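You operate a simulated robot arm through the tools that you are given. There is no shell and no other tool. Be economical: measure what you need, move in short steps, check, and stop when the job is done.

You run a simulated robot arm. Do the job below in one go: nothing can be reset, and whatever is moved stays where it is left.

TASK
Take the sign marked "faulty" from the steel table and leave it on top of the carton there. Put the green block on top of the grey cable reel on the middle bench. Take the big grey cap and leave it on the black block. Put the red block on the third shelf from the bottom of the right rack. Push the right drawer of the middle bench shut. Fetch the dry pack from the middle bench and set it on the grey table. Take the white tub from the second shelf from the bottom of the right rack and put it on the wait bay. The order is free. Set down upright: sign.

The check looks at the end state, three seconds after you hand in, the way a careful person would. Anything else that was tipped, shoved, dropped, spilled or broken makes it a failure. A push-on lid holds only when it is set on centred and level and pressed home; a screw cap is set on level and turned clockwise until tight.

THE ROBOT
A 6-joint arm with a two-finger gripper on a trunk, on a base that drives. Base frame: it is fixed to the floor where the robot stands at the start and does not move with it; the origin is under the middle of the robot, x ahead of it, y to its left, z up. Readings come in m, degrees, newtons and seconds.
Its first joint turns from -166.0 to 166.0 degrees. Places, roughly: big grey cap (4x4x2 cm) [-1, 2.2, 0.8]; black block [-1.25, 2, 0.75]; cable reel [-2.5, 2.25, 0.75]; carton [1.75, 0.25, 0.75]; dry pack [-2.25, 2, 0.75]; green block [0, 1.5, 0.75]; grey table [-5.5, 2.5, 0.8]; red block [-1.5, 1.75, 0.75]; right drawer of the middle bench [-1.9, 1.7, 0.6]; sign [1.75, 0, 0.75]; third shelf of the right rack [-6.5, 1.2, 1.1]; wait bay [-6.5, 0.1, 1.1]; white tub [-6.5, 1, 0.75]. Payload 2.45 kg.
The TCP is the grasp point between the finger pads, 0.02 m short of the fingertips. In the tool frame z runs along the fingers and y along their closing line. Largest opening 0.14 m; the body of the gripper starts 0.168 m behind the TCP.
Orientation is that of the tool frame in the base frame, as a unit quaternion [x, y, z, w]. With the fingers straight down and closing along the base's y, the tool's x points along the base's -x, its y along +y and its z along -z.

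THE INTERFACE
- The arm moves only by the tool drive_tool. Its argument "steps" is a list of rows, each a list of 7 numbers: the turn, a rotation vector about the base's x, y, z in units of 8 degrees (1.0 is 8 degrees), then the shift along the base's x, y, z in units of 25 mm (1.0 is 25 mm), then the opening, from 0 (shut) to 1 (fully open). In form: [[rx, ry, rz, dx, dy, dz, claw], ...]. A call has 1 to 8 rows; each row shifts and turns the commanded pose from where the row before left it. A call with a number of a shift or a turn outside -1 to 1 is refused whole. Each row takes 0.2 s and may step no farther than 0.05 m and 8.6 degrees from the row before; otherwise, or with a gripper value out of range, the whole call is refused. A pose out of reach is approached as far as the arm can. The call stops where the force on the tool passes 40 N (or 10 N more than at its start, if that is more) or the arm is blocked; 0.2 s more then pass. Each finger travels about 0.045 m/s and halts on what it meets, pressing with about 28 N; the grip force reading is that of the motor and also rises with nothing between the fingers. The clock runs only during rows and for 0.2 s after the last one: add rows that do not move to give the fingers time. The reply holds the time, the measured pose of the TCP, the force on the tool along the base axes, the opening and the grip force, in the units named above and with some noise, with the torque about the TCP (base axes, N m) and any sound that the robot's microphone picked up, and new pictures: "views" is both (left out), scene, wrist or none.
- Cameras (640 x 400 px; columns grow to the right, rows downward): "scene" is now at [-0.1019, 0.16, 1.1714]; the picture's right is [-0.16, -0.99, 0.00], its down [-0.03, 0.00, -1.00] and it looks along [0.99, -0.16, -0.03] (base axes); focal length 282 px, centre (320, 200). "wrist" rides on the gripper at [0.078, 0.011, -0.209] in the tool frame; the picture's right is [-0.14, 0.99, 0.00], its down [-0.92, -0.13, -0.37] and it looks along [-0.36, -0.05, 0.93] (tool axes); focal length 280 px, centre (320, 200). There is no depth. A picture from a camera that has moved, and an enlarged one, comes with that camera's place and axes in the base frame and with its lens.
- drive_base(legs): drives the robot by 1 to 6 legs, each [ahead, left, turn to the left] in m, m and degrees, along the robot's own axes; the way and the turn of a leg run together, so that a leg with both is an arc; at most 1.5 m and 180 degrees a leg. The arm and the cameras ride along, it lands a little off, and it stops where it bumps. It gives what a move gives, and a new picture of the scene camera.
- turn_head(pan, tilt): turns the head with the scene camera to pan (to the left, within 143 degrees either way) and tilt (down, from -29 to 69), counted from straight ahead of the robot. It gives what a move gives, and a new picture of the scene camera.
- enlarge(camera, box): a new picture of the part [left, top, right, bottom] of that camera's present view, enlarged. The clock stands still meanwhile.
- finish_job(): hands the job in; it is judged then, once.

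Go step by step. Nothing tells you exact positions but the pictures and the camera data: compare them with the known pose of the tool, close in by small moves and look again before you grip or let go. The budget is 196 turns and 260 pictures, counting those below and the enlarged ones. Unless the task says otherwise, let go and move clear before handing in.

The tools are called as a command line: name --pt "numbers of a row" for each row, then --argument value for the rest, lists and objects as JSON in quotes. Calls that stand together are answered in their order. drive_tool: Moves the arm, as the interface text tells. Its arguments: {"type":"object","properties":{"steps":{"type":"array","items":{"type":"array","items":{"type":"number"}}},"views":{"type":"string","enum":["both","scene","wrist","none"]}},"required":["steps"]} The other tools are called the same way: drive_base (legs) drives the base; turn_head (pan, tilt) turns the head that bears the scene camera; enlarge (camera, box) takes an enlarged picture of a part of a camera's view; finish_job () hands the job in.

At the start:

```text
time: 0.0
position: [0.5942, -0.2015, 1.0798]
ee_rot: [0.0, 1.0, -0.001, 0.0]
contact_force: [0.0, -0.3, 0.0]
wrist_torque: [-0.01, 0.01, 0.01]
opening: 0.1401
finger_force: 0.0
robot x, y, heading: [-0.0012, 0.0021, 0.0]
head pan, tilt: [-9.5, 1.7]
```

scene: 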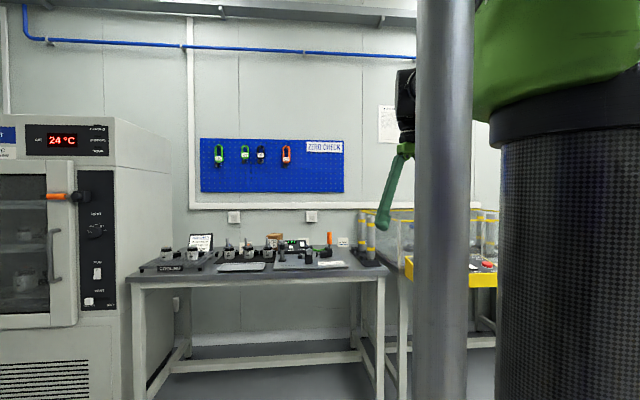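
wrist: 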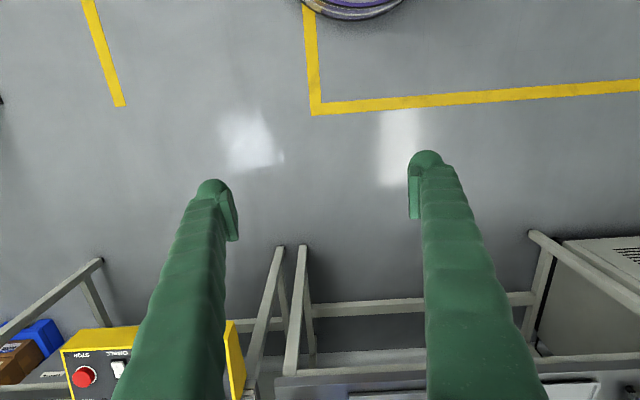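

I see a steel table ahead with instruments, partly hidden by the arm. I'll enlarge it to find the sign and carton, and look left toward the benches.

enlarge --camera "scene" --box '[120, 220, 400, 300]'

turn_head --pan 90 --tilt 15

turn_head --pan 140 --tilt 12

```text
2.29 times, centred on (260, 260) of scene
camera zoom: at [-0.1019, 0.16, 1.1714], right [-0.16, -0.99, 0.0], down [-0.03, 0.0, -1.0], along [0.99, -0.16, -0.03], focal length 645 px, centre (457, 63)
```

zoom: 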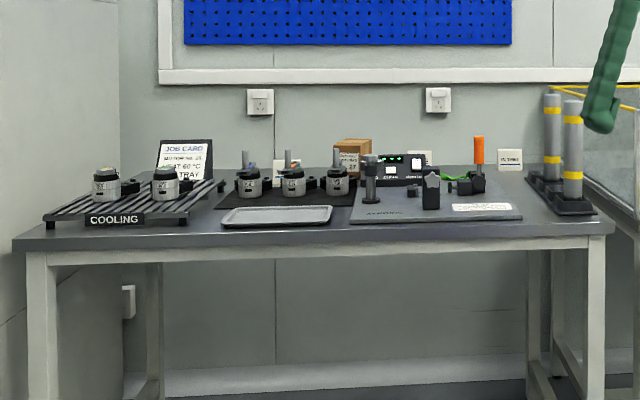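

```text
time: 1.8
position: [0.5927, -0.2007, 1.0813]
ee_rot: [-0.001, 1.0, -0.001, 0.0]
contact_force: [0.0, -0.1, 0.3]
wrist_torque: [0.0, 0.02, 0.04]
opening: 0.14
finger_force: 0.1
robot x, y, heading: [0.0017, 0.001, -0.0]
head pan, tilt: [90.0, 15.0]
camera scene: at [-0.1913, 0.2683, 1.15], right [1.0, 0.0, 0.0], down [0.0, -0.26, -0.97], along [0.0, 0.97, -0.26], focal length 282 px, centre (320, 200)
```

scene: 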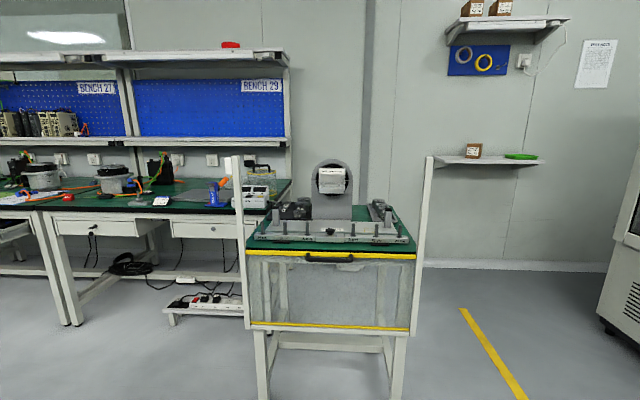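

```text
time: 2.9
position: [0.5941, -0.201, 1.0811]
ee_rot: [0.0, 1.0, 0.0, 0.0]
contact_force: [-0.1, 0.0, 0.0]
wrist_torque: [0.06, 0.0, 0.01]
opening: 0.14
finger_force: 0.0
robot x, y, heading: [-0.0009, -0.0004, -0.2]
head pan, tilt: [140.0, 12.0]
camera scene: at [-0.2627, 0.2349, 1.1548], right [0.64, 0.77, 0.0], down [0.16, -0.13, -0.98], along [-0.75, 0.63, -0.21], focal length 282 px, centre (320, 200)
```

scene: 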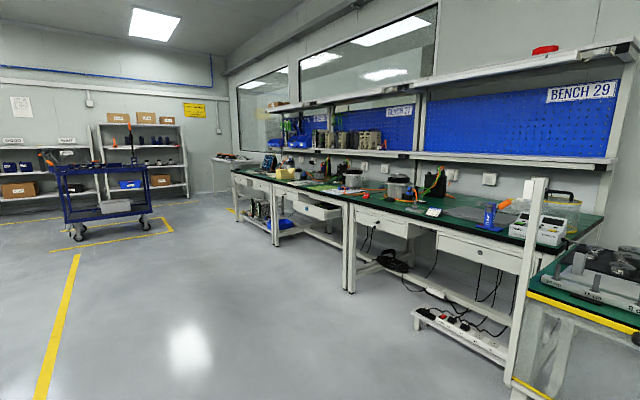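

The benches are to the left and behind, and the steel table is straight ahead. I'll drive up to the steel table first.

drive_base --legs '[[0.65, 0, 0]]'

turn_head --pan -5 --tilt 22

enlarge --camera "scene" --box '[160, 100, 480, 300]'

```text
time: 6.6
position: [1.2459, -0.2053, 1.0812]
ee_rot: [0.002, 1.0, 0.0, 0.0]
contact_force: [-0.2, 0.5, 0.5]
wrist_torque: [-0.01, -0.01, 0.02]
opening: 0.1402
finger_force: 0.0
robot x, y, heading: [0.6526, -0.0031, -0.1]
head pan, tilt: [140.0, 12.0]
camera scene: at [0.3911, 0.2346, 1.1549], right [0.65, 0.76, 0.0], down [0.16, -0.13, -0.98], along [-0.75, 0.63, -0.21], focal length 282 px, centre (320, 200)
```

scene: 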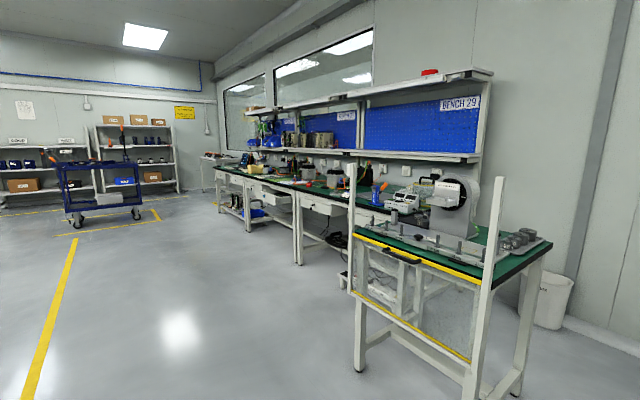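

```text
time: 8.9
position: [1.2455, -0.2052, 1.0818]
ee_rot: [0.003, 1.0, 0.0, 0.0]
contact_force: [-0.1, -1.1, 0.3]
wrist_torque: [-0.05, 0.0, -0.01]
opening: 0.1398
finger_force: 0.1
robot x, y, heading: [0.6537, -0.0004, -0.2]
head pan, tilt: [-5.0, 22.0]
camera scene: at [0.5547, 0.166, 1.1386], right [-0.09, -1.0, 0.0], down [-0.37, 0.03, -0.93], along [0.92, -0.08, -0.37], focal length 282 px, centre (320, 200)
```

scene: 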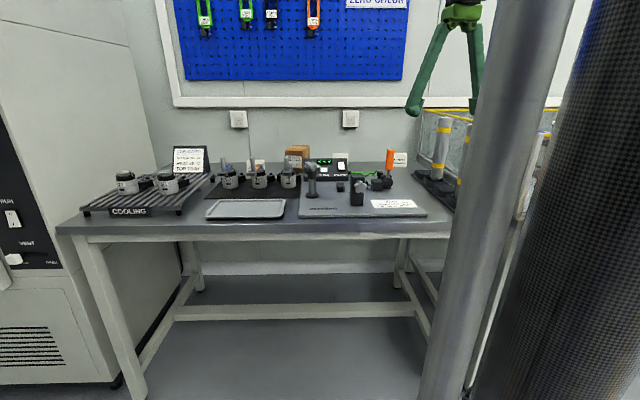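

```text
2.00 times, centred on (320, 200) of scene
camera zoom: at [0.5547, 0.166, 1.1386], right [-0.09, -1.0, 0.0], down [-0.37, 0.03, -0.93], along [0.92, -0.08, -0.37], focal length 564 px, centre (320, 200)
```

zoom: 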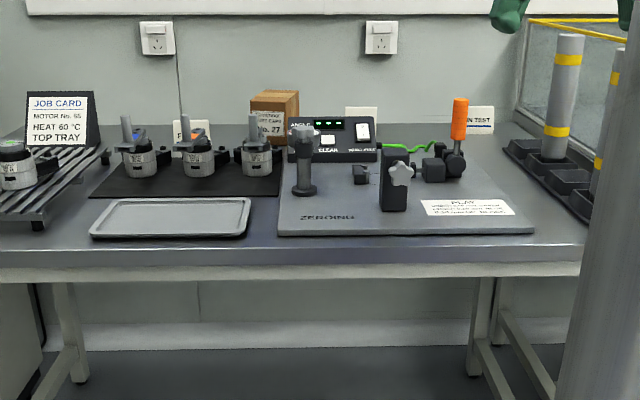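

Signs stand at the back of the table: one behind the display box near y≈0, one behind the motors, one "IN TEST" at the right. I'll drive a bit closer and look with the wrist camera.

drive_base --legs '[[0.26, 0, 0]]'

enlarge --camera "scene" --box '[220, 120, 420, 245]'

drive_tool --pt "0 0 0 0 1 0.5 1" --pt "0 0 0 0 1 0.5 1" --pt "0 0 0 0 1 0.5 1" --pt "0 0 0 0 1 0.5 1"

```text
time: 10.7
position: [1.5091, -0.2073, 1.081]
ee_rot: [0.003, 1.0, 0.0, 0.0]
contact_force: [-0.3, -0.1, 0.4]
wrist_torque: [0.02, 0.01, 0.02]
opening: 0.14
finger_force: 0.0
robot x, y, heading: [0.9182, -0.0057, -0.2]
head pan, tilt: [-5.0, 22.0]
camera scene: at [0.8187, 0.1649, 1.1386], right [-0.09, -1.0, 0.0], down [-0.37, 0.03, -0.93], along [0.92, -0.09, -0.37], focal length 282 px, centre (320, 200)
```

scene: 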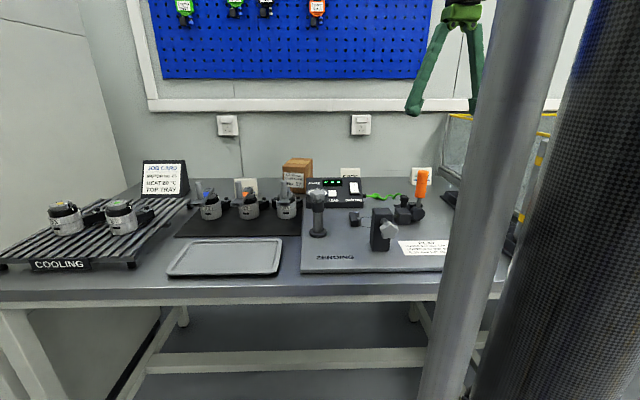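

```text
3.20 times, centred on (320, 182) of scene
camera zoom: at [0.8187, 0.1649, 1.1386], right [-0.09, -1.0, 0.0], down [-0.37, 0.03, -0.93], along [0.92, -0.09, -0.37], focal length 902 px, centre (320, 256)
```

zoom: 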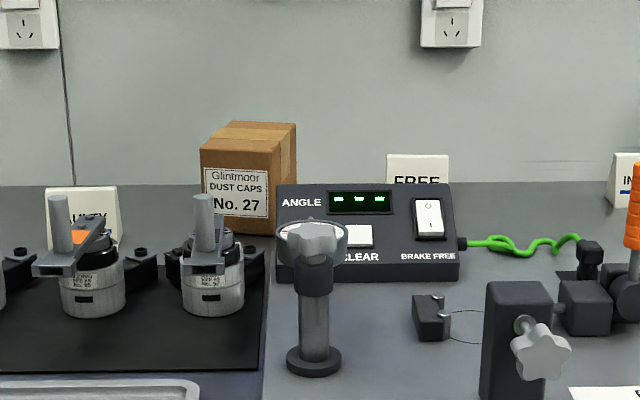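

```text
time: 11.7
position: [1.5088, -0.1067, 1.1318]
ee_rot: [0.003, 1.0, 0.0, 0.0]
contact_force: [-0.3, -0.4, 0.2]
wrist_torque: [0.01, 0.01, 0.0]
opening: 0.1402
finger_force: 0.1
robot x, y, heading: [0.9207, -0.0017, -0.2]
head pan, tilt: [-5.0, 22.0]
camera scene: at [0.8187, 0.1649, 1.1386], right [-0.09, -1.0, 0.0], down [-0.37, 0.03, -0.93], along [0.92, -0.09, -0.37], focal length 282 px, centre (320, 200)
camera wrist: at [1.4312, -0.0944, 1.3399], right [0.14, 0.99, 0.0], down [0.92, -0.13, 0.37], along [0.36, -0.05, -0.93], focal length 280 px, centre (320, 200)
```

scene: 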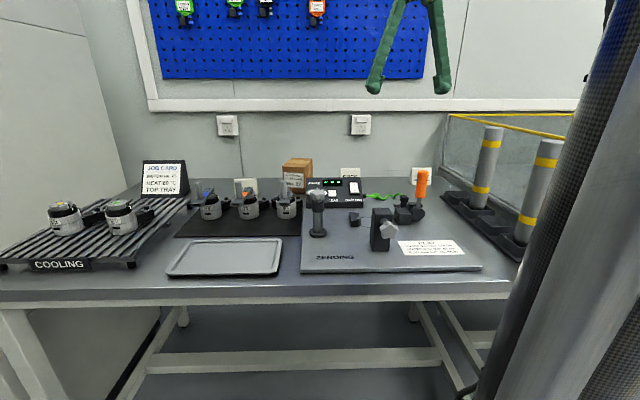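
wrist: 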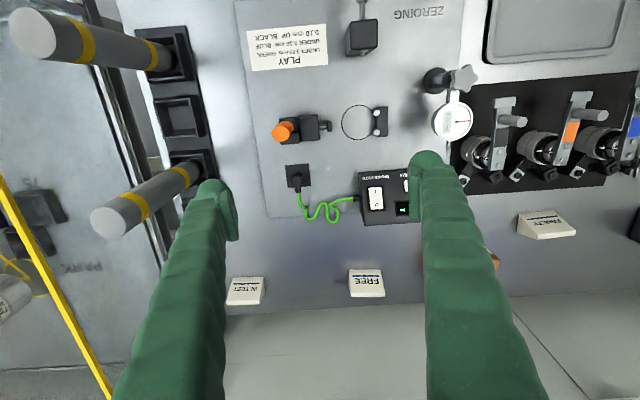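

The "FAULTY" sign is the wedge behind the motors, at about (1.83, 0.38), and the carton is right of it. I'll shift the base left and hover the gripper above.

drive_base --legs '[[0.04, 0.28, 0]]'

drive_tool --pt "0 0 0 0.8 1 -0.5 1" --pt "0 0 0 0.8 1 -0.5 1" --pt "0 0 0 0.8 1 -0.5 1" --pt "0 0 0 0.8 1 -0.5 1" --pt "0 0 0 0.8 1 -0.5 1" --pt "0 0 0 0.8 1 -0.5 1"

```text
time: 13.7
position: [1.5523, 0.1723, 1.1311]
ee_rot: [0.0, 1.0, 0.0, 0.0]
contact_force: [0.2, 0.1, -0.2]
wrist_torque: [0.0, -0.01, 0.02]
opening: 0.14
finger_force: 0.0
robot x, y, heading: [0.96, 0.2727, 0.0]
head pan, tilt: [-5.0, 22.0]
camera scene: at [0.8597, 0.4418, 1.1385], right [-0.09, -1.0, 0.0], down [-0.37, 0.03, -0.93], along [0.92, -0.08, -0.37], focal length 282 px, centre (320, 200)
```

scene: 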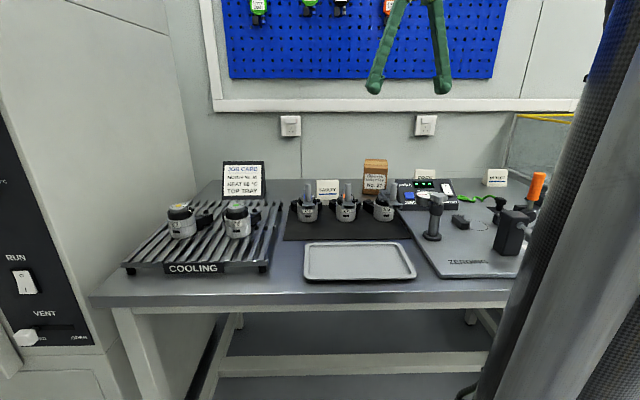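

```text
time: 15.1
position: [1.6701, 0.3227, 1.056]
ee_rot: [0.001, 1.0, -0.001, 0.0]
contact_force: [-0.3, -0.2, -0.3]
wrist_torque: [0.04, -0.05, 0.01]
opening: 0.14
finger_force: 0.0
robot x, y, heading: [0.9534, 0.2724, -0.0]
head pan, tilt: [-5.0, 22.0]
camera scene: at [0.8596, 0.4417, 1.1385], right [-0.09, -1.0, 0.0], down [-0.37, 0.03, -0.93], along [0.92, -0.08, -0.37], focal length 282 px, centre (320, 200)
camera wrist: at [1.5922, 0.3348, 1.2639], right [0.14, 0.99, 0.0], down [0.92, -0.13, 0.37], along [0.37, -0.05, -0.93], focal length 280 px, centre (320, 200)
```

scene: 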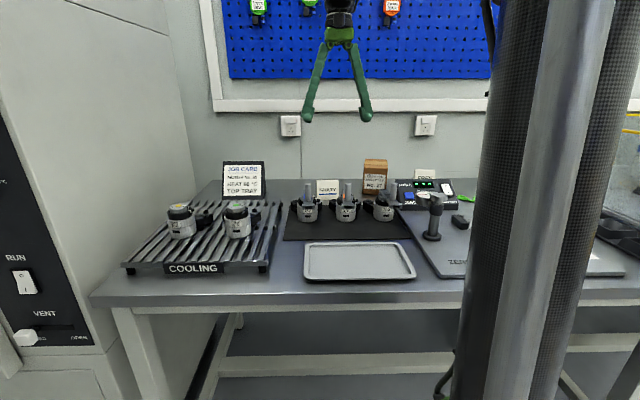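
wrist: 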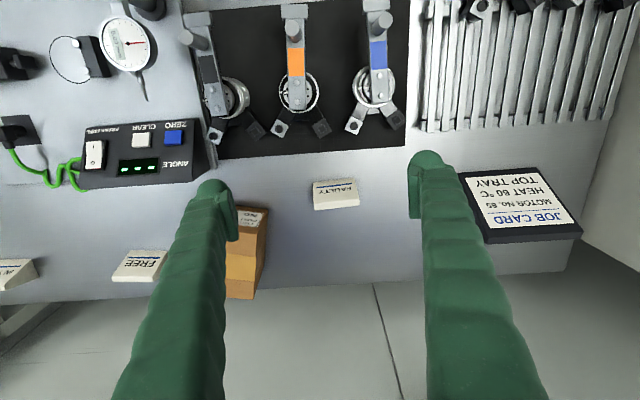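

The sign sits at about (1.79, 0.337), aligned with y, ~8 cm wide; the current orientation suits a grip along y. I'll move over it and partway down, then check.

drive_tool --pt "0 0 0 0.8 0.1 -1 1" --pt "0 0 0 0.8 0.1 -1 1" --pt "0 0 0 0.8 0.1 -1 1" --pt "0 0 0 0.8 0.1 -1 1" --pt "0 0 0 0.8 0.1 -1 1" --pt "0 0 0 0.8 0.1 -1 1" --views "both"

enlarge --camera "scene" --box '[280, 130, 440, 230]'

```text
time: 16.5
position: [1.7914, 0.3378, 0.9071]
ee_rot: [0.0, 1.0, 0.0, 0.0]
contact_force: [-0.6, -0.5, -1.3]
wrist_torque: [0.0, -0.07, 0.02]
opening: 0.14
finger_force: 0.0
robot x, y, heading: [0.958, 0.2724, -0.1]
head pan, tilt: [-5.0, 22.0]
camera scene: at [0.8597, 0.4418, 1.1385], right [-0.09, -1.0, 0.0], down [-0.37, 0.03, -0.93], along [0.92, -0.08, -0.37], focal length 282 px, centre (320, 200)
camera wrist: at [1.7129, 0.3507, 1.1162], right [0.14, 0.99, 0.0], down [0.92, -0.13, 0.37], along [0.37, -0.05, -0.93], focal length 280 px, centre (320, 200)
```

scene: 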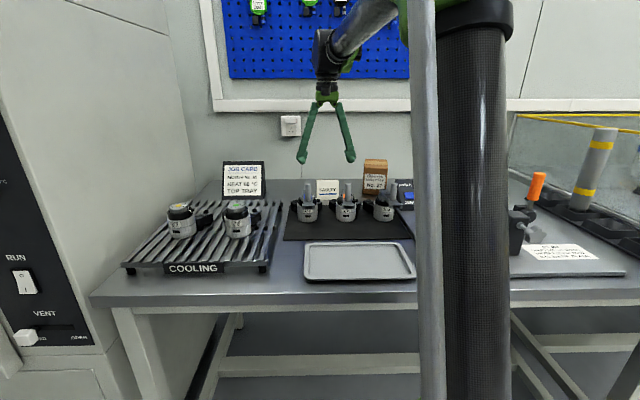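
wrist: 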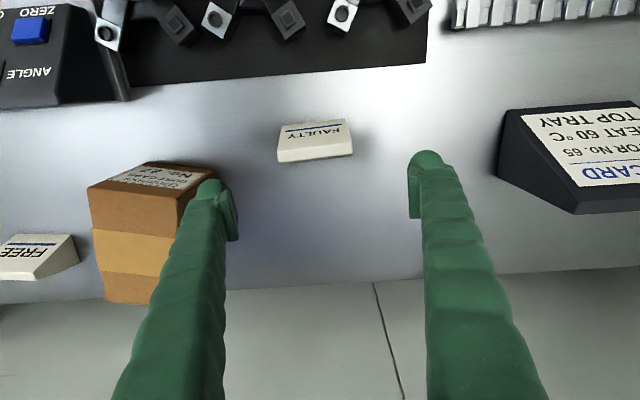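

```text
4.00 times, centred on (360, 180) of scene
camera zoom: at [0.8597, 0.4418, 1.1385], right [-0.09, -1.0, 0.0], down [-0.37, 0.03, -0.93], along [0.92, -0.08, -0.37], focal length 1128 px, centre (160, 280)
```

zoom: 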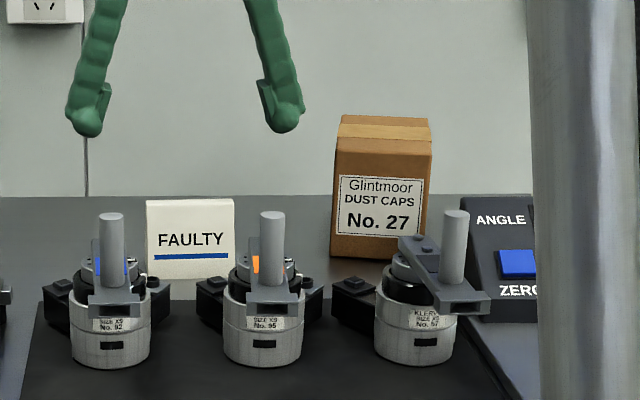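

Alignment looks good: sign centre about (1.778, 0.339). Going down to z≈0.775 and closing.

drive_tool --pt "0 0 0 -0.2 0.05 -1 1" --pt "0 0 0 -0.2 0 -1 1" --pt "0 0 0 0 0 -1 1" --pt "0 0 0 0 0 -1 1" --pt "0 0 0 0 0 -1 1" --pt "0 0 0 0 0 -0.2 1" --views "wrist"

enlarge --camera "scene" --box '[280, 130, 440, 230]'

```text
time: 17.7
position: [1.7798, 0.3389, 0.7906]
ee_rot: [0.0, 1.0, 0.0, 0.001]
contact_force: [-6.2, -0.6, 25.4]
wrist_torque: [0.21, 0.11, -0.3]
opening: 0.1403
finger_force: 0.0
robot x, y, heading: [0.9583, 0.2755, 0.1]
head pan, tilt: [-5.0, 22.0]
stopped in row 5: the force on the tool passed its limit at 87 N (the readings are from after the stop); the commanded pose is now the measured one
camera wrist: at [1.7018, 0.3515, 0.9996], right [0.14, 0.99, 0.0], down [0.92, -0.13, 0.37], along [0.37, -0.05, -0.93], focal length 280 px, centre (320, 200)
```

wrist: 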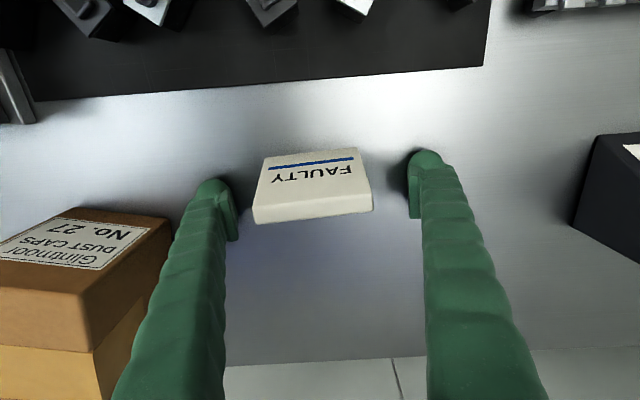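

```text
4.00 times, centred on (360, 180) of scene
camera zoom: at [0.8589, 0.4418, 1.1385], right [-0.09, -1.0, 0.0], down [-0.37, 0.03, -0.93], along [0.92, -0.08, -0.37], focal length 1128 px, centre (160, 280)
```

zoom: 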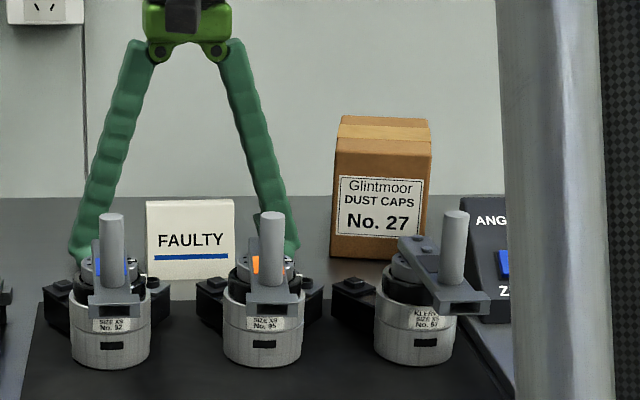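

The fingertips touched the table (top at about 0.77). I'll lift a few mm and close on the sign.

drive_tool --pt "0 0 0 0 -0.05 0.3 1" --pt "0 0 0 0 0 0 0.45" --pt "0 0 0 0 0 0 0.4" --pt "0 0 0 0 0 0 0.3" --pt "0 0 0 0 0 0 0.3" --pt "0 0 0 0 0 0 0.3" --views "wrist"

```text
time: 19.1
position: [1.7808, 0.3378, 0.7987]
ee_rot: [0.0, 1.0, 0.0, 0.0]
contact_force: [2.2, 0.7, 17.2]
wrist_torque: [0.08, 0.05, -0.03]
opening: 0.0802
finger_force: 28.0
robot x, y, heading: [0.958, 0.2756, 0.0]
head pan, tilt: [-5.0, 22.0]
camera wrist: at [1.7025, 0.3504, 1.0066], right [0.14, 0.99, 0.0], down [0.92, -0.13, 0.37], along [0.37, -0.05, -0.93], focal length 280 px, centre (320, 200)
```

wrist: 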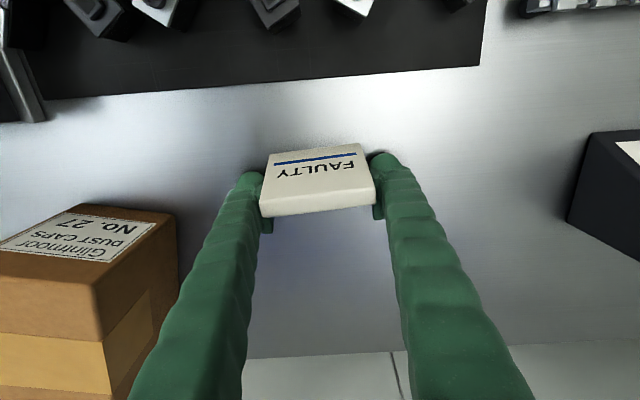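

The sign is held (8 cm wide). I'll raise it and inspect the carton top.

drive_tool --pt "0 0 0 0 0 0.8 0.3" --pt "0 0 0 0 0 1 0.3" --pt "0 0 0 0 0 1 0.3" --pt "0 0 0 0 0 1 0.3" --pt "0 0 0 0 0 1 0.3" --pt "0 0 0 0 0 1 0.3" --pt "0 0 0 0 0 1 0.3" --pt "0 0 0 -0.4 0 1 0.3" --views "wrist"

drive_tool --pt "0 0 0 -0.5 -1 0 0.3" --pt "0 0 0 -0.5 -1 0 0.3" --pt "0 0 0 -0.5 -1 0 0.3" --pt "0 0 0 -0.5 -1 0 0.3" --pt "0 0 0 0 -1 0 0.3" --views "wrist"

```text
time: 20.9
position: [1.7719, 0.3375, 0.9916]
ee_rot: [0.0, 1.0, -0.001, 0.0]
contact_force: [-0.5, 0.4, -0.7]
wrist_torque: [0.02, -0.01, 0.02]
opening: 0.0801
finger_force: 28.0
robot x, y, heading: [0.9587, 0.2787, -0.1]
head pan, tilt: [-5.0, 22.0]
camera wrist: at [1.6941, 0.3499, 1.1994], right [0.14, 0.99, 0.0], down [0.92, -0.13, 0.37], along [0.37, -0.05, -0.93], focal length 280 px, centre (320, 200)
```

wrist: 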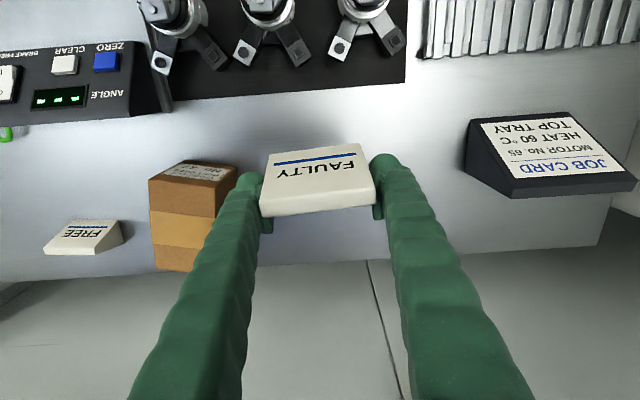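

```text
time: 22.1
position: [1.7213, 0.213, 0.9914]
ee_rot: [0.001, 1.0, 0.001, 0.001]
contact_force: [-0.5, -0.2, -0.3]
wrist_torque: [-0.04, 0.01, -0.01]
opening: 0.0798
finger_force: 28.2
robot x, y, heading: [0.9555, 0.2759, -0.1]
head pan, tilt: [-5.0, 22.0]
camera wrist: at [1.643, 0.2251, 1.2007], right [0.14, 0.99, 0.0], down [0.92, -0.13, 0.37], along [0.37, -0.05, -0.93], focal length 280 px, centre (320, 200)
```

wrist: 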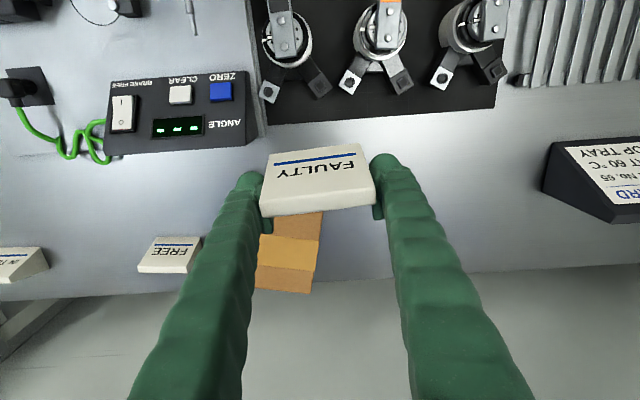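

Carton top centre is about (1.841, 0.152), top near z≈0.873, yawed about −17°. I'll move the sign above it with matching yaw.

drive_tool --pt "0 0 -1 0.8 -0.5 0 0.3" --pt "0 0 -1 0.8 -0.5 0 0.3" --pt "0 0 0 0.8 -0.5 0 0.3" --pt "0 0 0 0.8 -0.5 0 0.3" --pt "0 0 0 0.8 -0.44 0 0.3" --pt "0 0 0 0.6 0 -0.8 0.3" --pt "0 0 0 0 0 -0.8 0.3" --views "both"

enlarge --camera "scene" --box '[310, 110, 470, 210]'

```text
time: 23.7
position: [1.8364, 0.1525, 0.9493]
ee_rot: [0.14, 0.99, 0.0, 0.001]
contact_force: [-0.4, 0.0, -1.4]
wrist_torque: [0.03, -0.07, -0.02]
opening: 0.0802
finger_force: 28.1
robot x, y, heading: [0.9579, 0.279, -0.0]
head pan, tilt: [-5.0, 22.0]
camera scene: at [0.86, 0.4418, 1.1386], right [-0.09, -1.0, 0.0], down [-0.37, 0.03, -0.93], along [0.92, -0.08, -0.37], focal length 282 px, centre (320, 200)
camera wrist: at [1.7638, 0.186, 1.1599], right [0.41, 0.91, 0.0], down [0.85, -0.38, 0.37], along [0.34, -0.15, -0.93], focal length 280 px, centre (320, 200)
```

scene: 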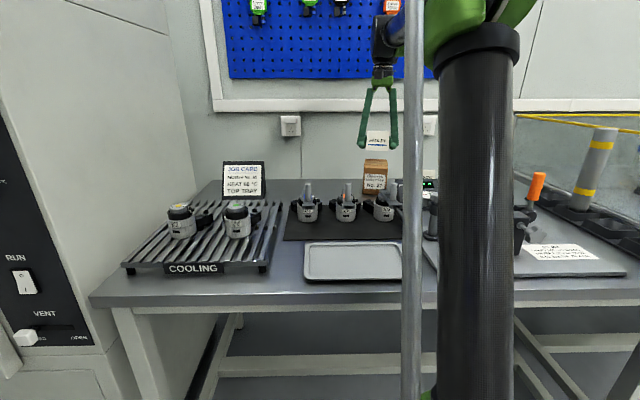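
wrist: 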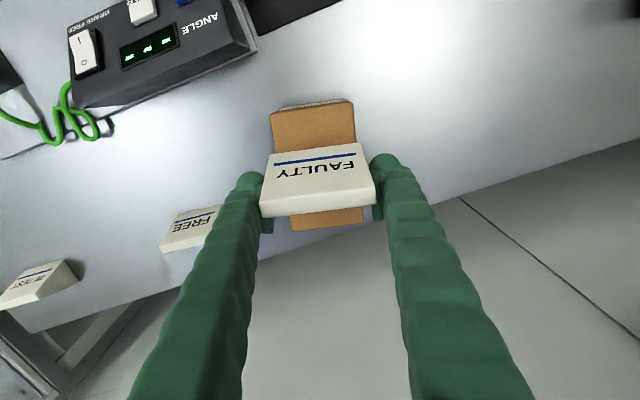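

```text
4.00 times, centred on (390, 160) of scene
camera zoom: at [0.86, 0.4418, 1.1386], right [-0.09, -1.0, 0.0], down [-0.37, 0.03, -0.93], along [0.92, -0.08, -0.37], focal length 1128 px, centre (40, 360)
```

zoom: 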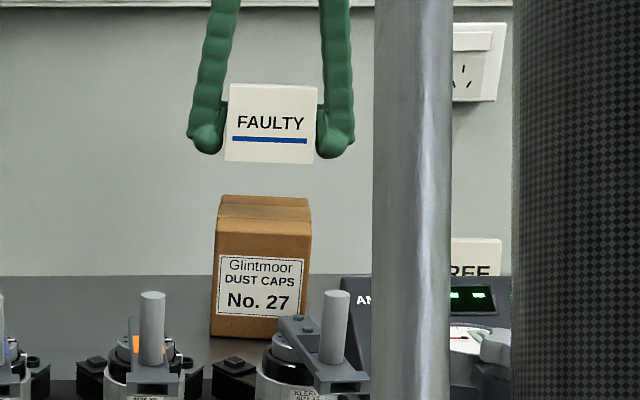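

Well aligned over the carton. Descending gently until contact.

drive_tool --pt "0 0 0 0.1 0 -0.8 0.3" --pt "0 0 0 0 0 -0.6 0.3" --pt "0 0 0 0 0 -0.2 0.3" --pt "0 0 0 0 0 -0.1 0.3" --views "wrist"

enlarge --camera "scene" --box '[310, 110, 470, 210]'

```text
time: 24.7
position: [1.8401, 0.1532, 0.9098]
ee_rot: [0.139, 0.99, -0.001, 0.001]
contact_force: [0.2, 0.3, 0.0]
wrist_torque: [0.02, 0.0, 0.04]
opening: 0.0801
finger_force: 28.0
robot x, y, heading: [0.9572, 0.2743, -0.2]
head pan, tilt: [-5.0, 22.0]
camera wrist: at [1.7674, 0.186, 1.1178], right [0.41, 0.91, 0.0], down [0.85, -0.38, 0.37], along [0.34, -0.15, -0.93], focal length 280 px, centre (320, 200)
```

wrist: 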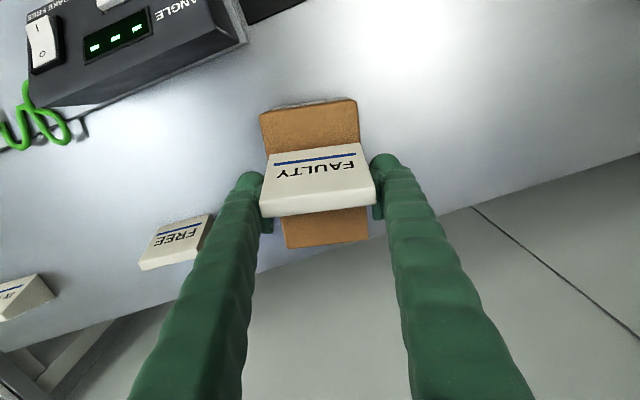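

```text
4.00 times, centred on (390, 160) of scene
camera zoom: at [0.8601, 0.4418, 1.1386], right [-0.09, -1.0, 0.0], down [-0.37, 0.03, -0.93], along [0.92, -0.08, -0.37], focal length 1128 px, centre (40, 360)
```

zoom: 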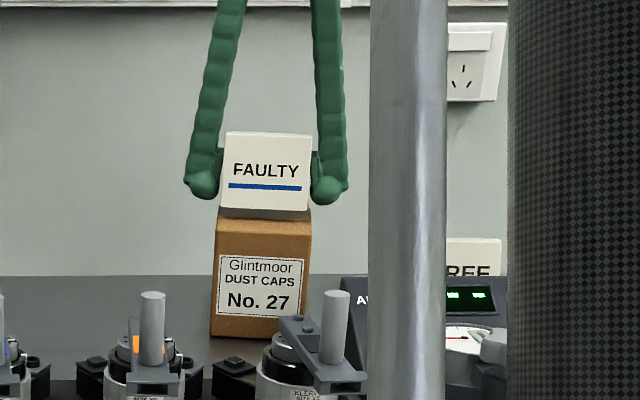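

drive_tool --pt "0 0 0 0 0 -0.1 0.3" --pt "0 0 0 0 0 -0.1 0.3" --pt "0 0 0 0 0 -0.1 0.3" --views "none"

enlarge --camera "scene" --box '[350, 130, 414, 170]'

```text
time: 25.5
position: [1.8392, 0.1534, 0.9025]
ee_rot: [0.139, 0.99, -0.001, 0.001]
contact_force: [0.4, -0.5, -0.4]
wrist_torque: [0.02, 0.0, 0.0]
opening: 0.08
finger_force: 27.6
robot x, y, heading: [0.9612, 0.2725, 0.0]
head pan, tilt: [-5.0, 22.0]
```

```text
10.00 times, centred on (382, 150) of scene
camera zoom: at [0.8601, 0.4418, 1.1386], right [-0.09, -1.0, 0.0], down [-0.37, 0.03, -0.93], along [0.92, -0.08, -0.37], focal length 2820 px, centre (-300, 700)
```

zoom: 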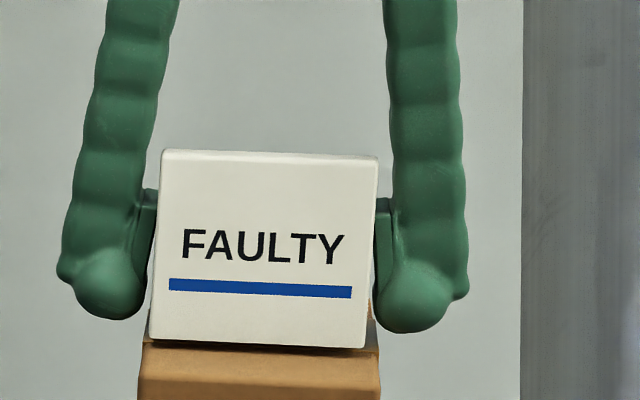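

Nearly down; continuing in tiny steps until contact shows.

drive_tool --pt "0 0 0 0 0 -0.08 0.3" --pt "0 0 0 0 0 -0.08 0.3" --views "none"

drive_tool --pt "0 0 0 0 0 -0.08 0.3" --pt "0 0 0 0 0 -0.04 0.3" --views "none"

```text
time: 26.1
position: [1.8396, 0.1534, 0.8977]
ee_rot: [0.139, 0.99, 0.0, 0.0]
contact_force: [2.3, 0.5, 3.6]
wrist_torque: [0.02, -0.02, -0.02]
opening: 0.0799
finger_force: 27.6
robot x, y, heading: [0.9613, 0.2738, -0.2]
head pan, tilt: [-5.0, 22.0]
```

```text
time: 26.7
position: [1.8393, 0.1534, 0.8965]
ee_rot: [0.14, 0.99, 0.0, 0.001]
contact_force: [0.0, 3.5, 25.2]
wrist_torque: [0.03, 0.3, -0.01]
opening: 0.0798
finger_force: 28.0
robot x, y, heading: [0.9571, 0.2755, -0.1]
head pan, tilt: [-5.0, 22.0]
```

Firm contact at z≈0.897. I'll ease up slightly and open.

drive_tool --pt "0 0 0 0 0 0.06 0.3" --pt "0 0 0 0 0 0 0.8" --pt "0 0 0 0 0 0 0.8" --pt "0 0 0 0 0 0 0.8" --pt "0 0 0 0 0 0.8 0.9" --pt "0 0 0 0 0 1 0.9" --pt "0 0 0 0 0 1 0.9" --pt "0 0 0 0 0 1 0.9" --views "wrist"

enlarge --camera "scene" --box '[310, 110, 470, 210]'

```text
time: 28.5
position: [1.8404, 0.1523, 0.9916]
ee_rot: [0.138, 0.99, 0.0, 0.001]
contact_force: [0.1, 0.2, 0.3]
wrist_torque: [0.03, 0.01, 0.02]
opening: 0.1259
finger_force: 0.1
robot x, y, heading: [0.9593, 0.2745, 0.0]
head pan, tilt: [-5.0, 22.0]
camera wrist: at [1.7679, 0.1854, 1.1998], right [0.41, 0.91, 0.0], down [0.85, -0.38, 0.37], along [0.34, -0.15, -0.93], focal length 280 px, centre (320, 200)
```

wrist: 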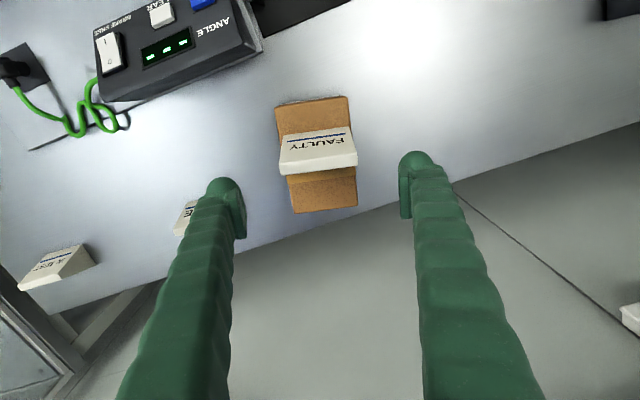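

```text
4.00 times, centred on (390, 160) of scene
camera zoom: at [0.8601, 0.4418, 1.1386], right [-0.09, -1.0, 0.0], down [-0.37, 0.03, -0.93], along [0.92, -0.08, -0.37], focal length 1128 px, centre (40, 360)
```

zoom: 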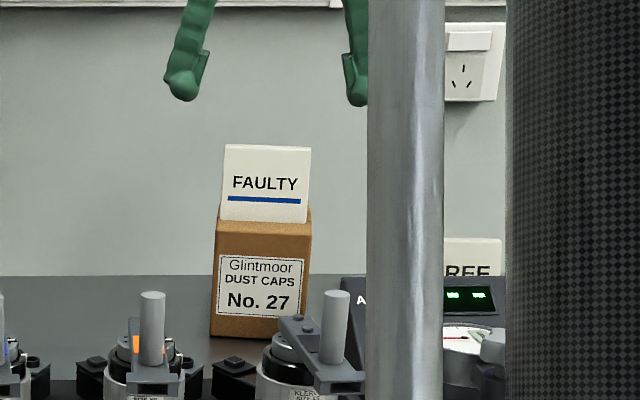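

The sign stands on the carton. Now I'll retract the arm, back off and turn toward the green-topped table on the left.

drive_tool --pt "0 0 1 -0.5 0.3 1 1" --pt "0 0 1 -1 0.6 1 1" --pt "0 0 0 -1 0.6 1 1" --pt "0 0 0 -1 0.6 1 1" --pt "0 0 0 -1 0.6 1 1" --pt "0 0 0 -1 0.6 0 1" --pt "0 0 0 -1 0.6 0 1" --pt "0 0 0 -1 0.6 0 1" --views "none"

drive_base --legs '[[-0.8, 0, 0], [0, 0, 90]]'

turn_head --pan 0 --tilt 22

```text
time: 30.3
position: [1.6525, 0.2648, 1.1169]
ee_rot: [0.0, 1.0, 0.0, 0.001]
contact_force: [-0.2, -0.6, -1.3]
wrist_torque: [0.01, 0.09, -0.01]
opening: 0.1399
finger_force: 0.1
robot x, y, heading: [0.9584, 0.2753, 0.2]
head pan, tilt: [-5.0, 22.0]
```

```text
time: 38.4
position: [0.1842, 0.9739, 1.1163]
ee_rot: [-0.694, 0.72, 0.0, 0.0]
contact_force: [-0.5, 0.2, -0.3]
wrist_torque: [0.01, 0.01, 0.0]
opening: 0.1401
finger_force: 0.1
robot x, y, heading: [0.1497, 0.2803, 87.7]
head pan, tilt: [-5.0, 22.0]
camera scene: at [-0.0252, 0.1881, 1.1386], right [0.99, -0.13, 0.0], down [-0.05, -0.37, -0.93], along [0.12, 0.92, -0.37], focal length 282 px, centre (320, 200)
```

scene: 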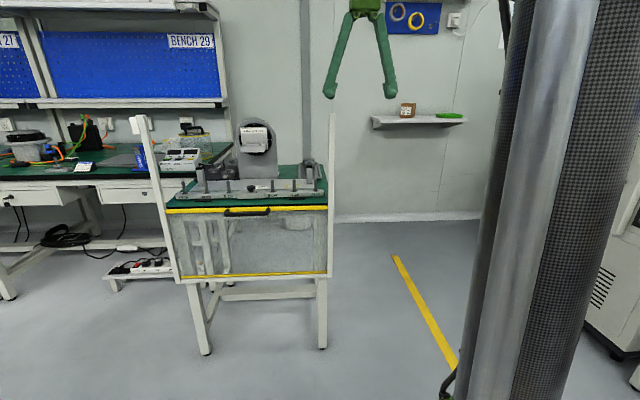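

```text
time: 39.1
position: [0.184, 0.9715, 1.1158]
ee_rot: [-0.694, 0.72, 0.0, 0.0]
contact_force: [-0.1, 0.1, -0.5]
wrist_torque: [0.01, 0.01, -0.03]
opening: 0.1398
finger_force: 0.1
robot x, y, heading: [0.1467, 0.2785, 88.0]
head pan, tilt: [0.0, 22.0]
camera scene: at [-0.0332, 0.1888, 1.1385], right [1.0, -0.04, 0.0], down [-0.01, -0.37, -0.93], along [0.04, 0.93, -0.37], focal length 282 px, centre (320, 200)
```

scene: 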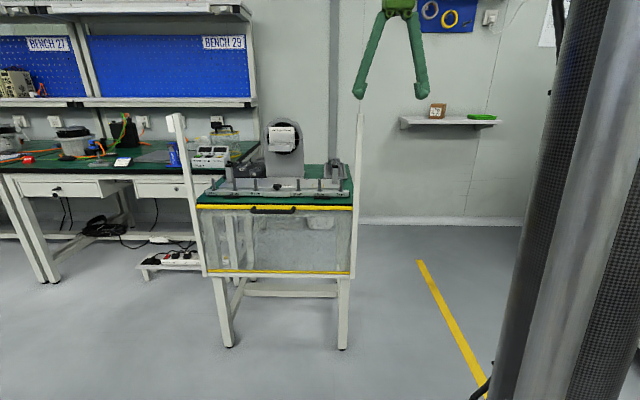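

enlarge --camera "scene" --box '[190, 100, 370, 215]'

enlarge --camera "scene" --box '[0, 100, 240, 250]'

```text
3.48 times, centred on (280, 158) of scene
camera zoom: at [-0.0332, 0.1888, 1.1385], right [1.0, -0.04, 0.0], down [-0.01, -0.37, -0.93], along [0.04, 0.93, -0.37], focal length 981 px, centre (459, 348)
```

zoom: 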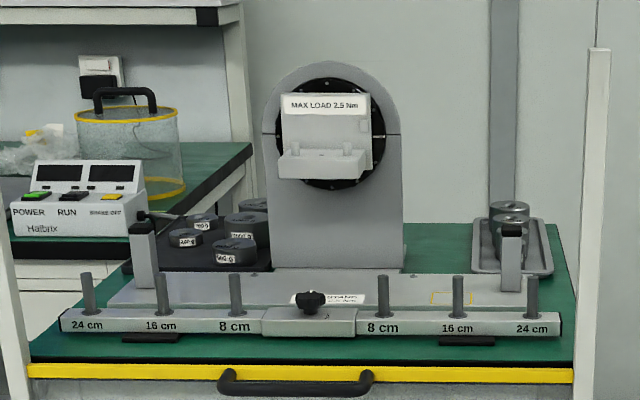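

```text
2.67 times, centred on (120, 175) of scene
camera zoom: at [-0.0332, 0.1888, 1.1385], right [1.0, -0.04, 0.0], down [-0.01, -0.37, -0.93], along [0.04, 0.93, -0.37], focal length 752 px, centre (853, 267)
```

zoom: 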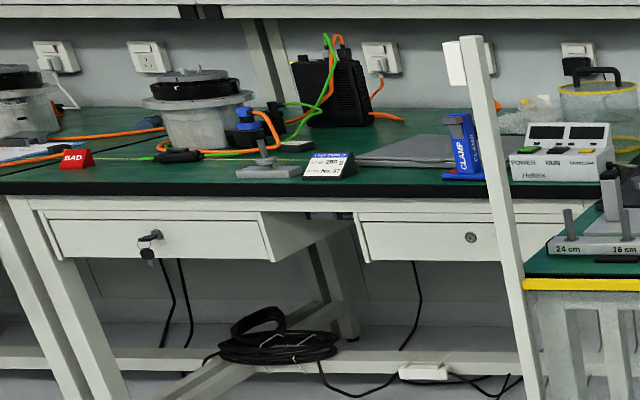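

enlarge --camera "scene" --box '[290, 150, 360, 194]'

drive_tool --pt "0 0 0 0 0 0.4 1" --views "wrist"

```text
9.09 times, centred on (325, 172) of scene
camera zoom: at [-0.0332, 0.1888, 1.1385], right [1.0, -0.04, 0.0], down [-0.01, -0.37, -0.93], along [0.04, 0.93, -0.37], focal length 2564 px, centre (274, 454)
```

zoom: 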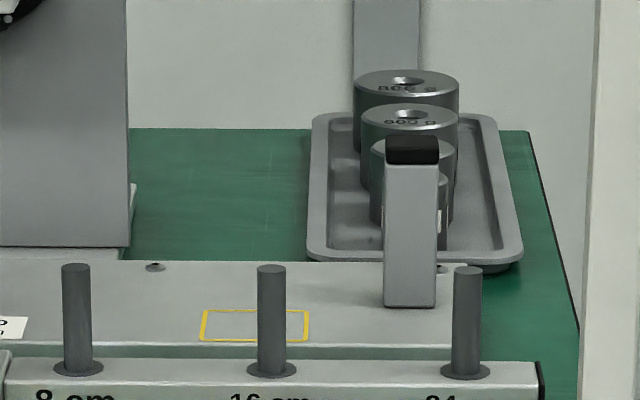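

```text
time: 39.5
position: [0.1851, 0.9729, 1.1257]
ee_rot: [-0.694, 0.72, 0.0, 0.002]
contact_force: [-0.1, -0.8, -0.2]
wrist_torque: [-0.02, 0.01, -0.01]
opening: 0.1398
finger_force: 0.2
robot x, y, heading: [0.1492, 0.2813, 87.7]
head pan, tilt: [0.0, 22.0]
camera wrist: at [0.1699, 0.8962, 1.3355], right [-0.98, 0.18, 0.0], down [0.16, 0.91, 0.37], along [0.07, 0.36, -0.93], focal length 280 px, centre (320, 200)
```

wrist: 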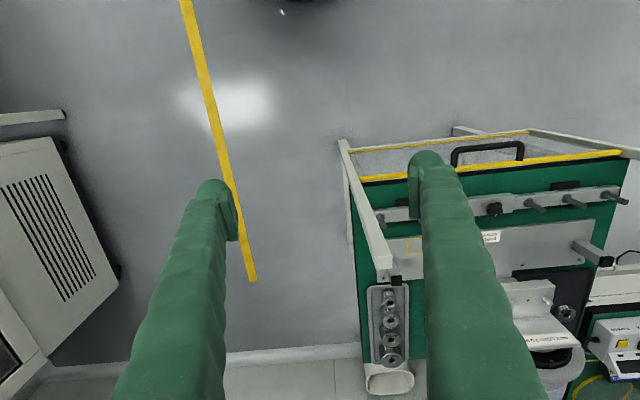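

Green block not visible yet (maybe camouflaged on the green top). I'll move in front of the table and look from above with the wrist camera.

drive_tool --pt "0 0 0 0 0 1 1" --pt "0 0 0 0 0 1 1" --pt "0 0 0 0 0 1 1" --pt "0 0 0 0 0 1 1" --pt "0 0 0 0 0 1 1" --views "none"

drive_base --legs '[[0.2, 0.3, 2.3]]'

drive_tool --pt "0 0 0 0 1 0 1" --pt "0 0 0 0 1 0 1" --pt "0 0 0 0 1 0 1" --pt "0 0 0 0 1 0 1" --pt "0 0 0 0 1 0 1" --pt "0 0 0 0 1 0 1" --views "wrist"

```text
time: 40.7
position: [0.1839, 0.9731, 1.2506]
ee_rot: [-0.693, 0.721, 0.001, 0.001]
contact_force: [0.1, 0.4, 0.5]
wrist_torque: [0.01, 0.0, 0.02]
opening: 0.14
finger_force: 0.1
robot x, y, heading: [0.1465, 0.2802, 87.6]
head pan, tilt: [0.0, 22.0]
```

```text
time: 43.0
position: [-0.1405, 1.1752, 1.2499]
ee_rot: [0.708, -0.707, -0.001, -0.001]
contact_force: [-0.4, 0.4, 0.4]
wrist_torque: [0.04, -0.01, -0.02]
opening: 0.1398
finger_force: 0.1
robot x, y, heading: [-0.1459, 0.4822, 90.1]
head pan, tilt: [0.0, 22.0]
camera scene: at [-0.3259, 0.3829, 1.1386], right [1.0, 0.0, 0.0], down [0.0, -0.37, -0.93], along [0.0, 0.93, -0.37], focal length 282 px, centre (320, 200)
```

scene: 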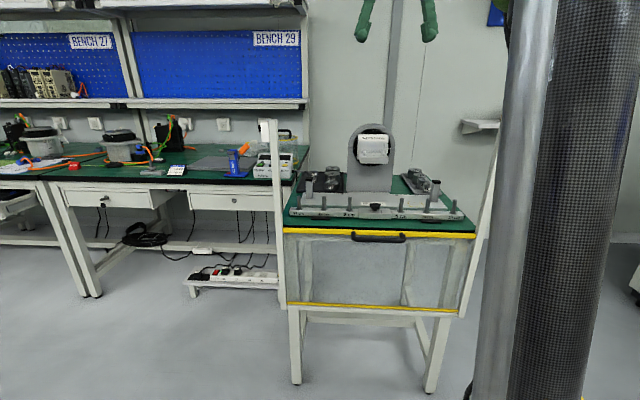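

```text
time: 44.4
position: [-0.1403, 1.3168, 1.25]
ee_rot: [0.708, -0.707, 0.0, -0.001]
contact_force: [0.4, -0.1, -0.4]
wrist_torque: [-0.08, 0.01, 0.02]
opening: 0.1398
finger_force: 0.1
out of reach, approached as far as the arm can: row 6
robot x, y, heading: [-0.1516, 0.4794, 90.2]
head pan, tilt: [0.0, 22.0]
camera wrist: at [-0.1514, 1.2392, 1.4591], right [-0.99, 0.14, 0.0], down [0.13, 0.92, 0.37], along [0.05, 0.37, -0.93], focal length 280 px, centre (320, 200)
```

wrist: 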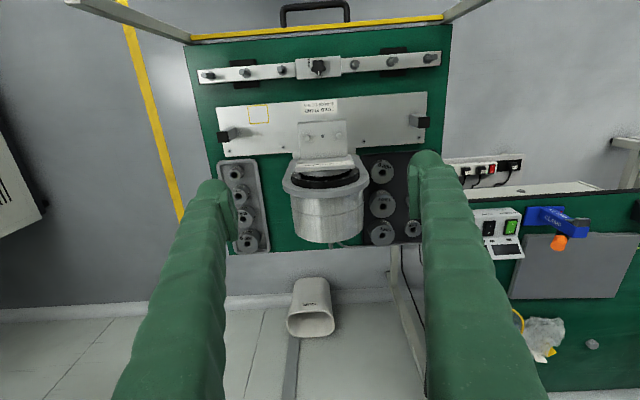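

enlarge --camera "wrist" --box '[170, 0, 470, 260]'

turn_head --pan -20 --tilt 25

enlarge --camera "scene" --box '[150, 100, 350, 230]'

```text
1.54 times, centred on (320, 130) of wrist
camera zoom: at [-0.1514, 1.2392, 1.4591], right [-0.99, 0.14, 0.0], down [0.13, 0.92, 0.37], along [0.05, 0.37, -0.93], focal length 431 px, centre (320, 308)
```

zoom: 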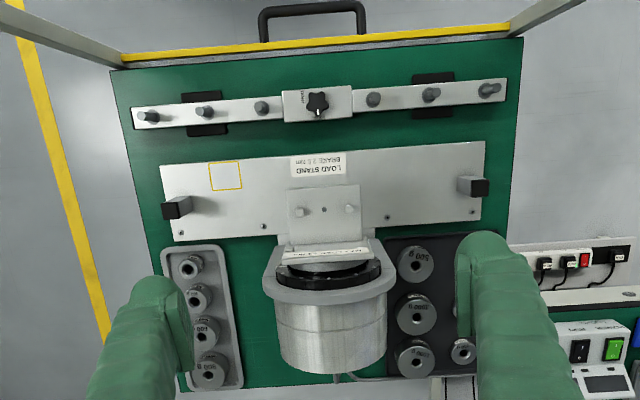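

```text
time: 45.2
position: [-0.1407, 1.3166, 1.2508]
ee_rot: [0.708, -0.706, 0.0, 0.0]
contact_force: [-0.3, 0.5, 0.5]
wrist_torque: [0.01, -0.01, 0.02]
opening: 0.14
finger_force: 0.0
robot x, y, heading: [-0.1499, 0.4801, 90.2]
head pan, tilt: [-20.0, 25.0]
camera scene: at [-0.2944, 0.3769, 1.1337], right [0.94, -0.34, 0.0], down [-0.14, -0.4, -0.91], along [0.31, 0.85, -0.42], focal length 282 px, centre (320, 200)
```

scene: 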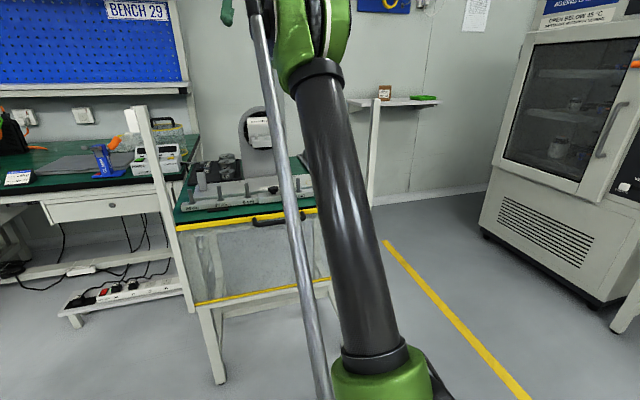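

```text
3.08 times, centred on (250, 165) of scene
camera zoom: at [-0.2944, 0.3769, 1.1337], right [0.94, -0.34, 0.0], down [-0.14, -0.4, -0.91], along [0.31, 0.85, -0.42], focal length 868 px, centre (535, 308)
```

zoom: 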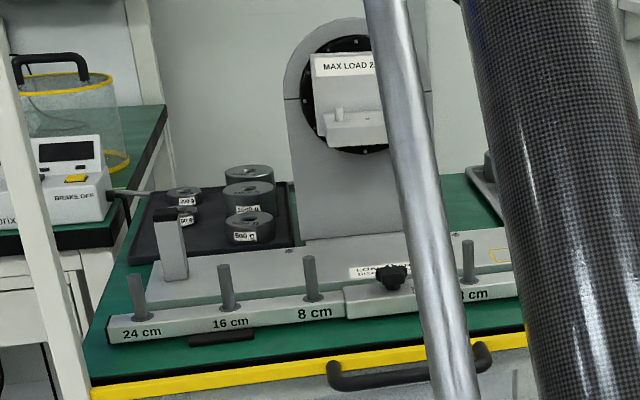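

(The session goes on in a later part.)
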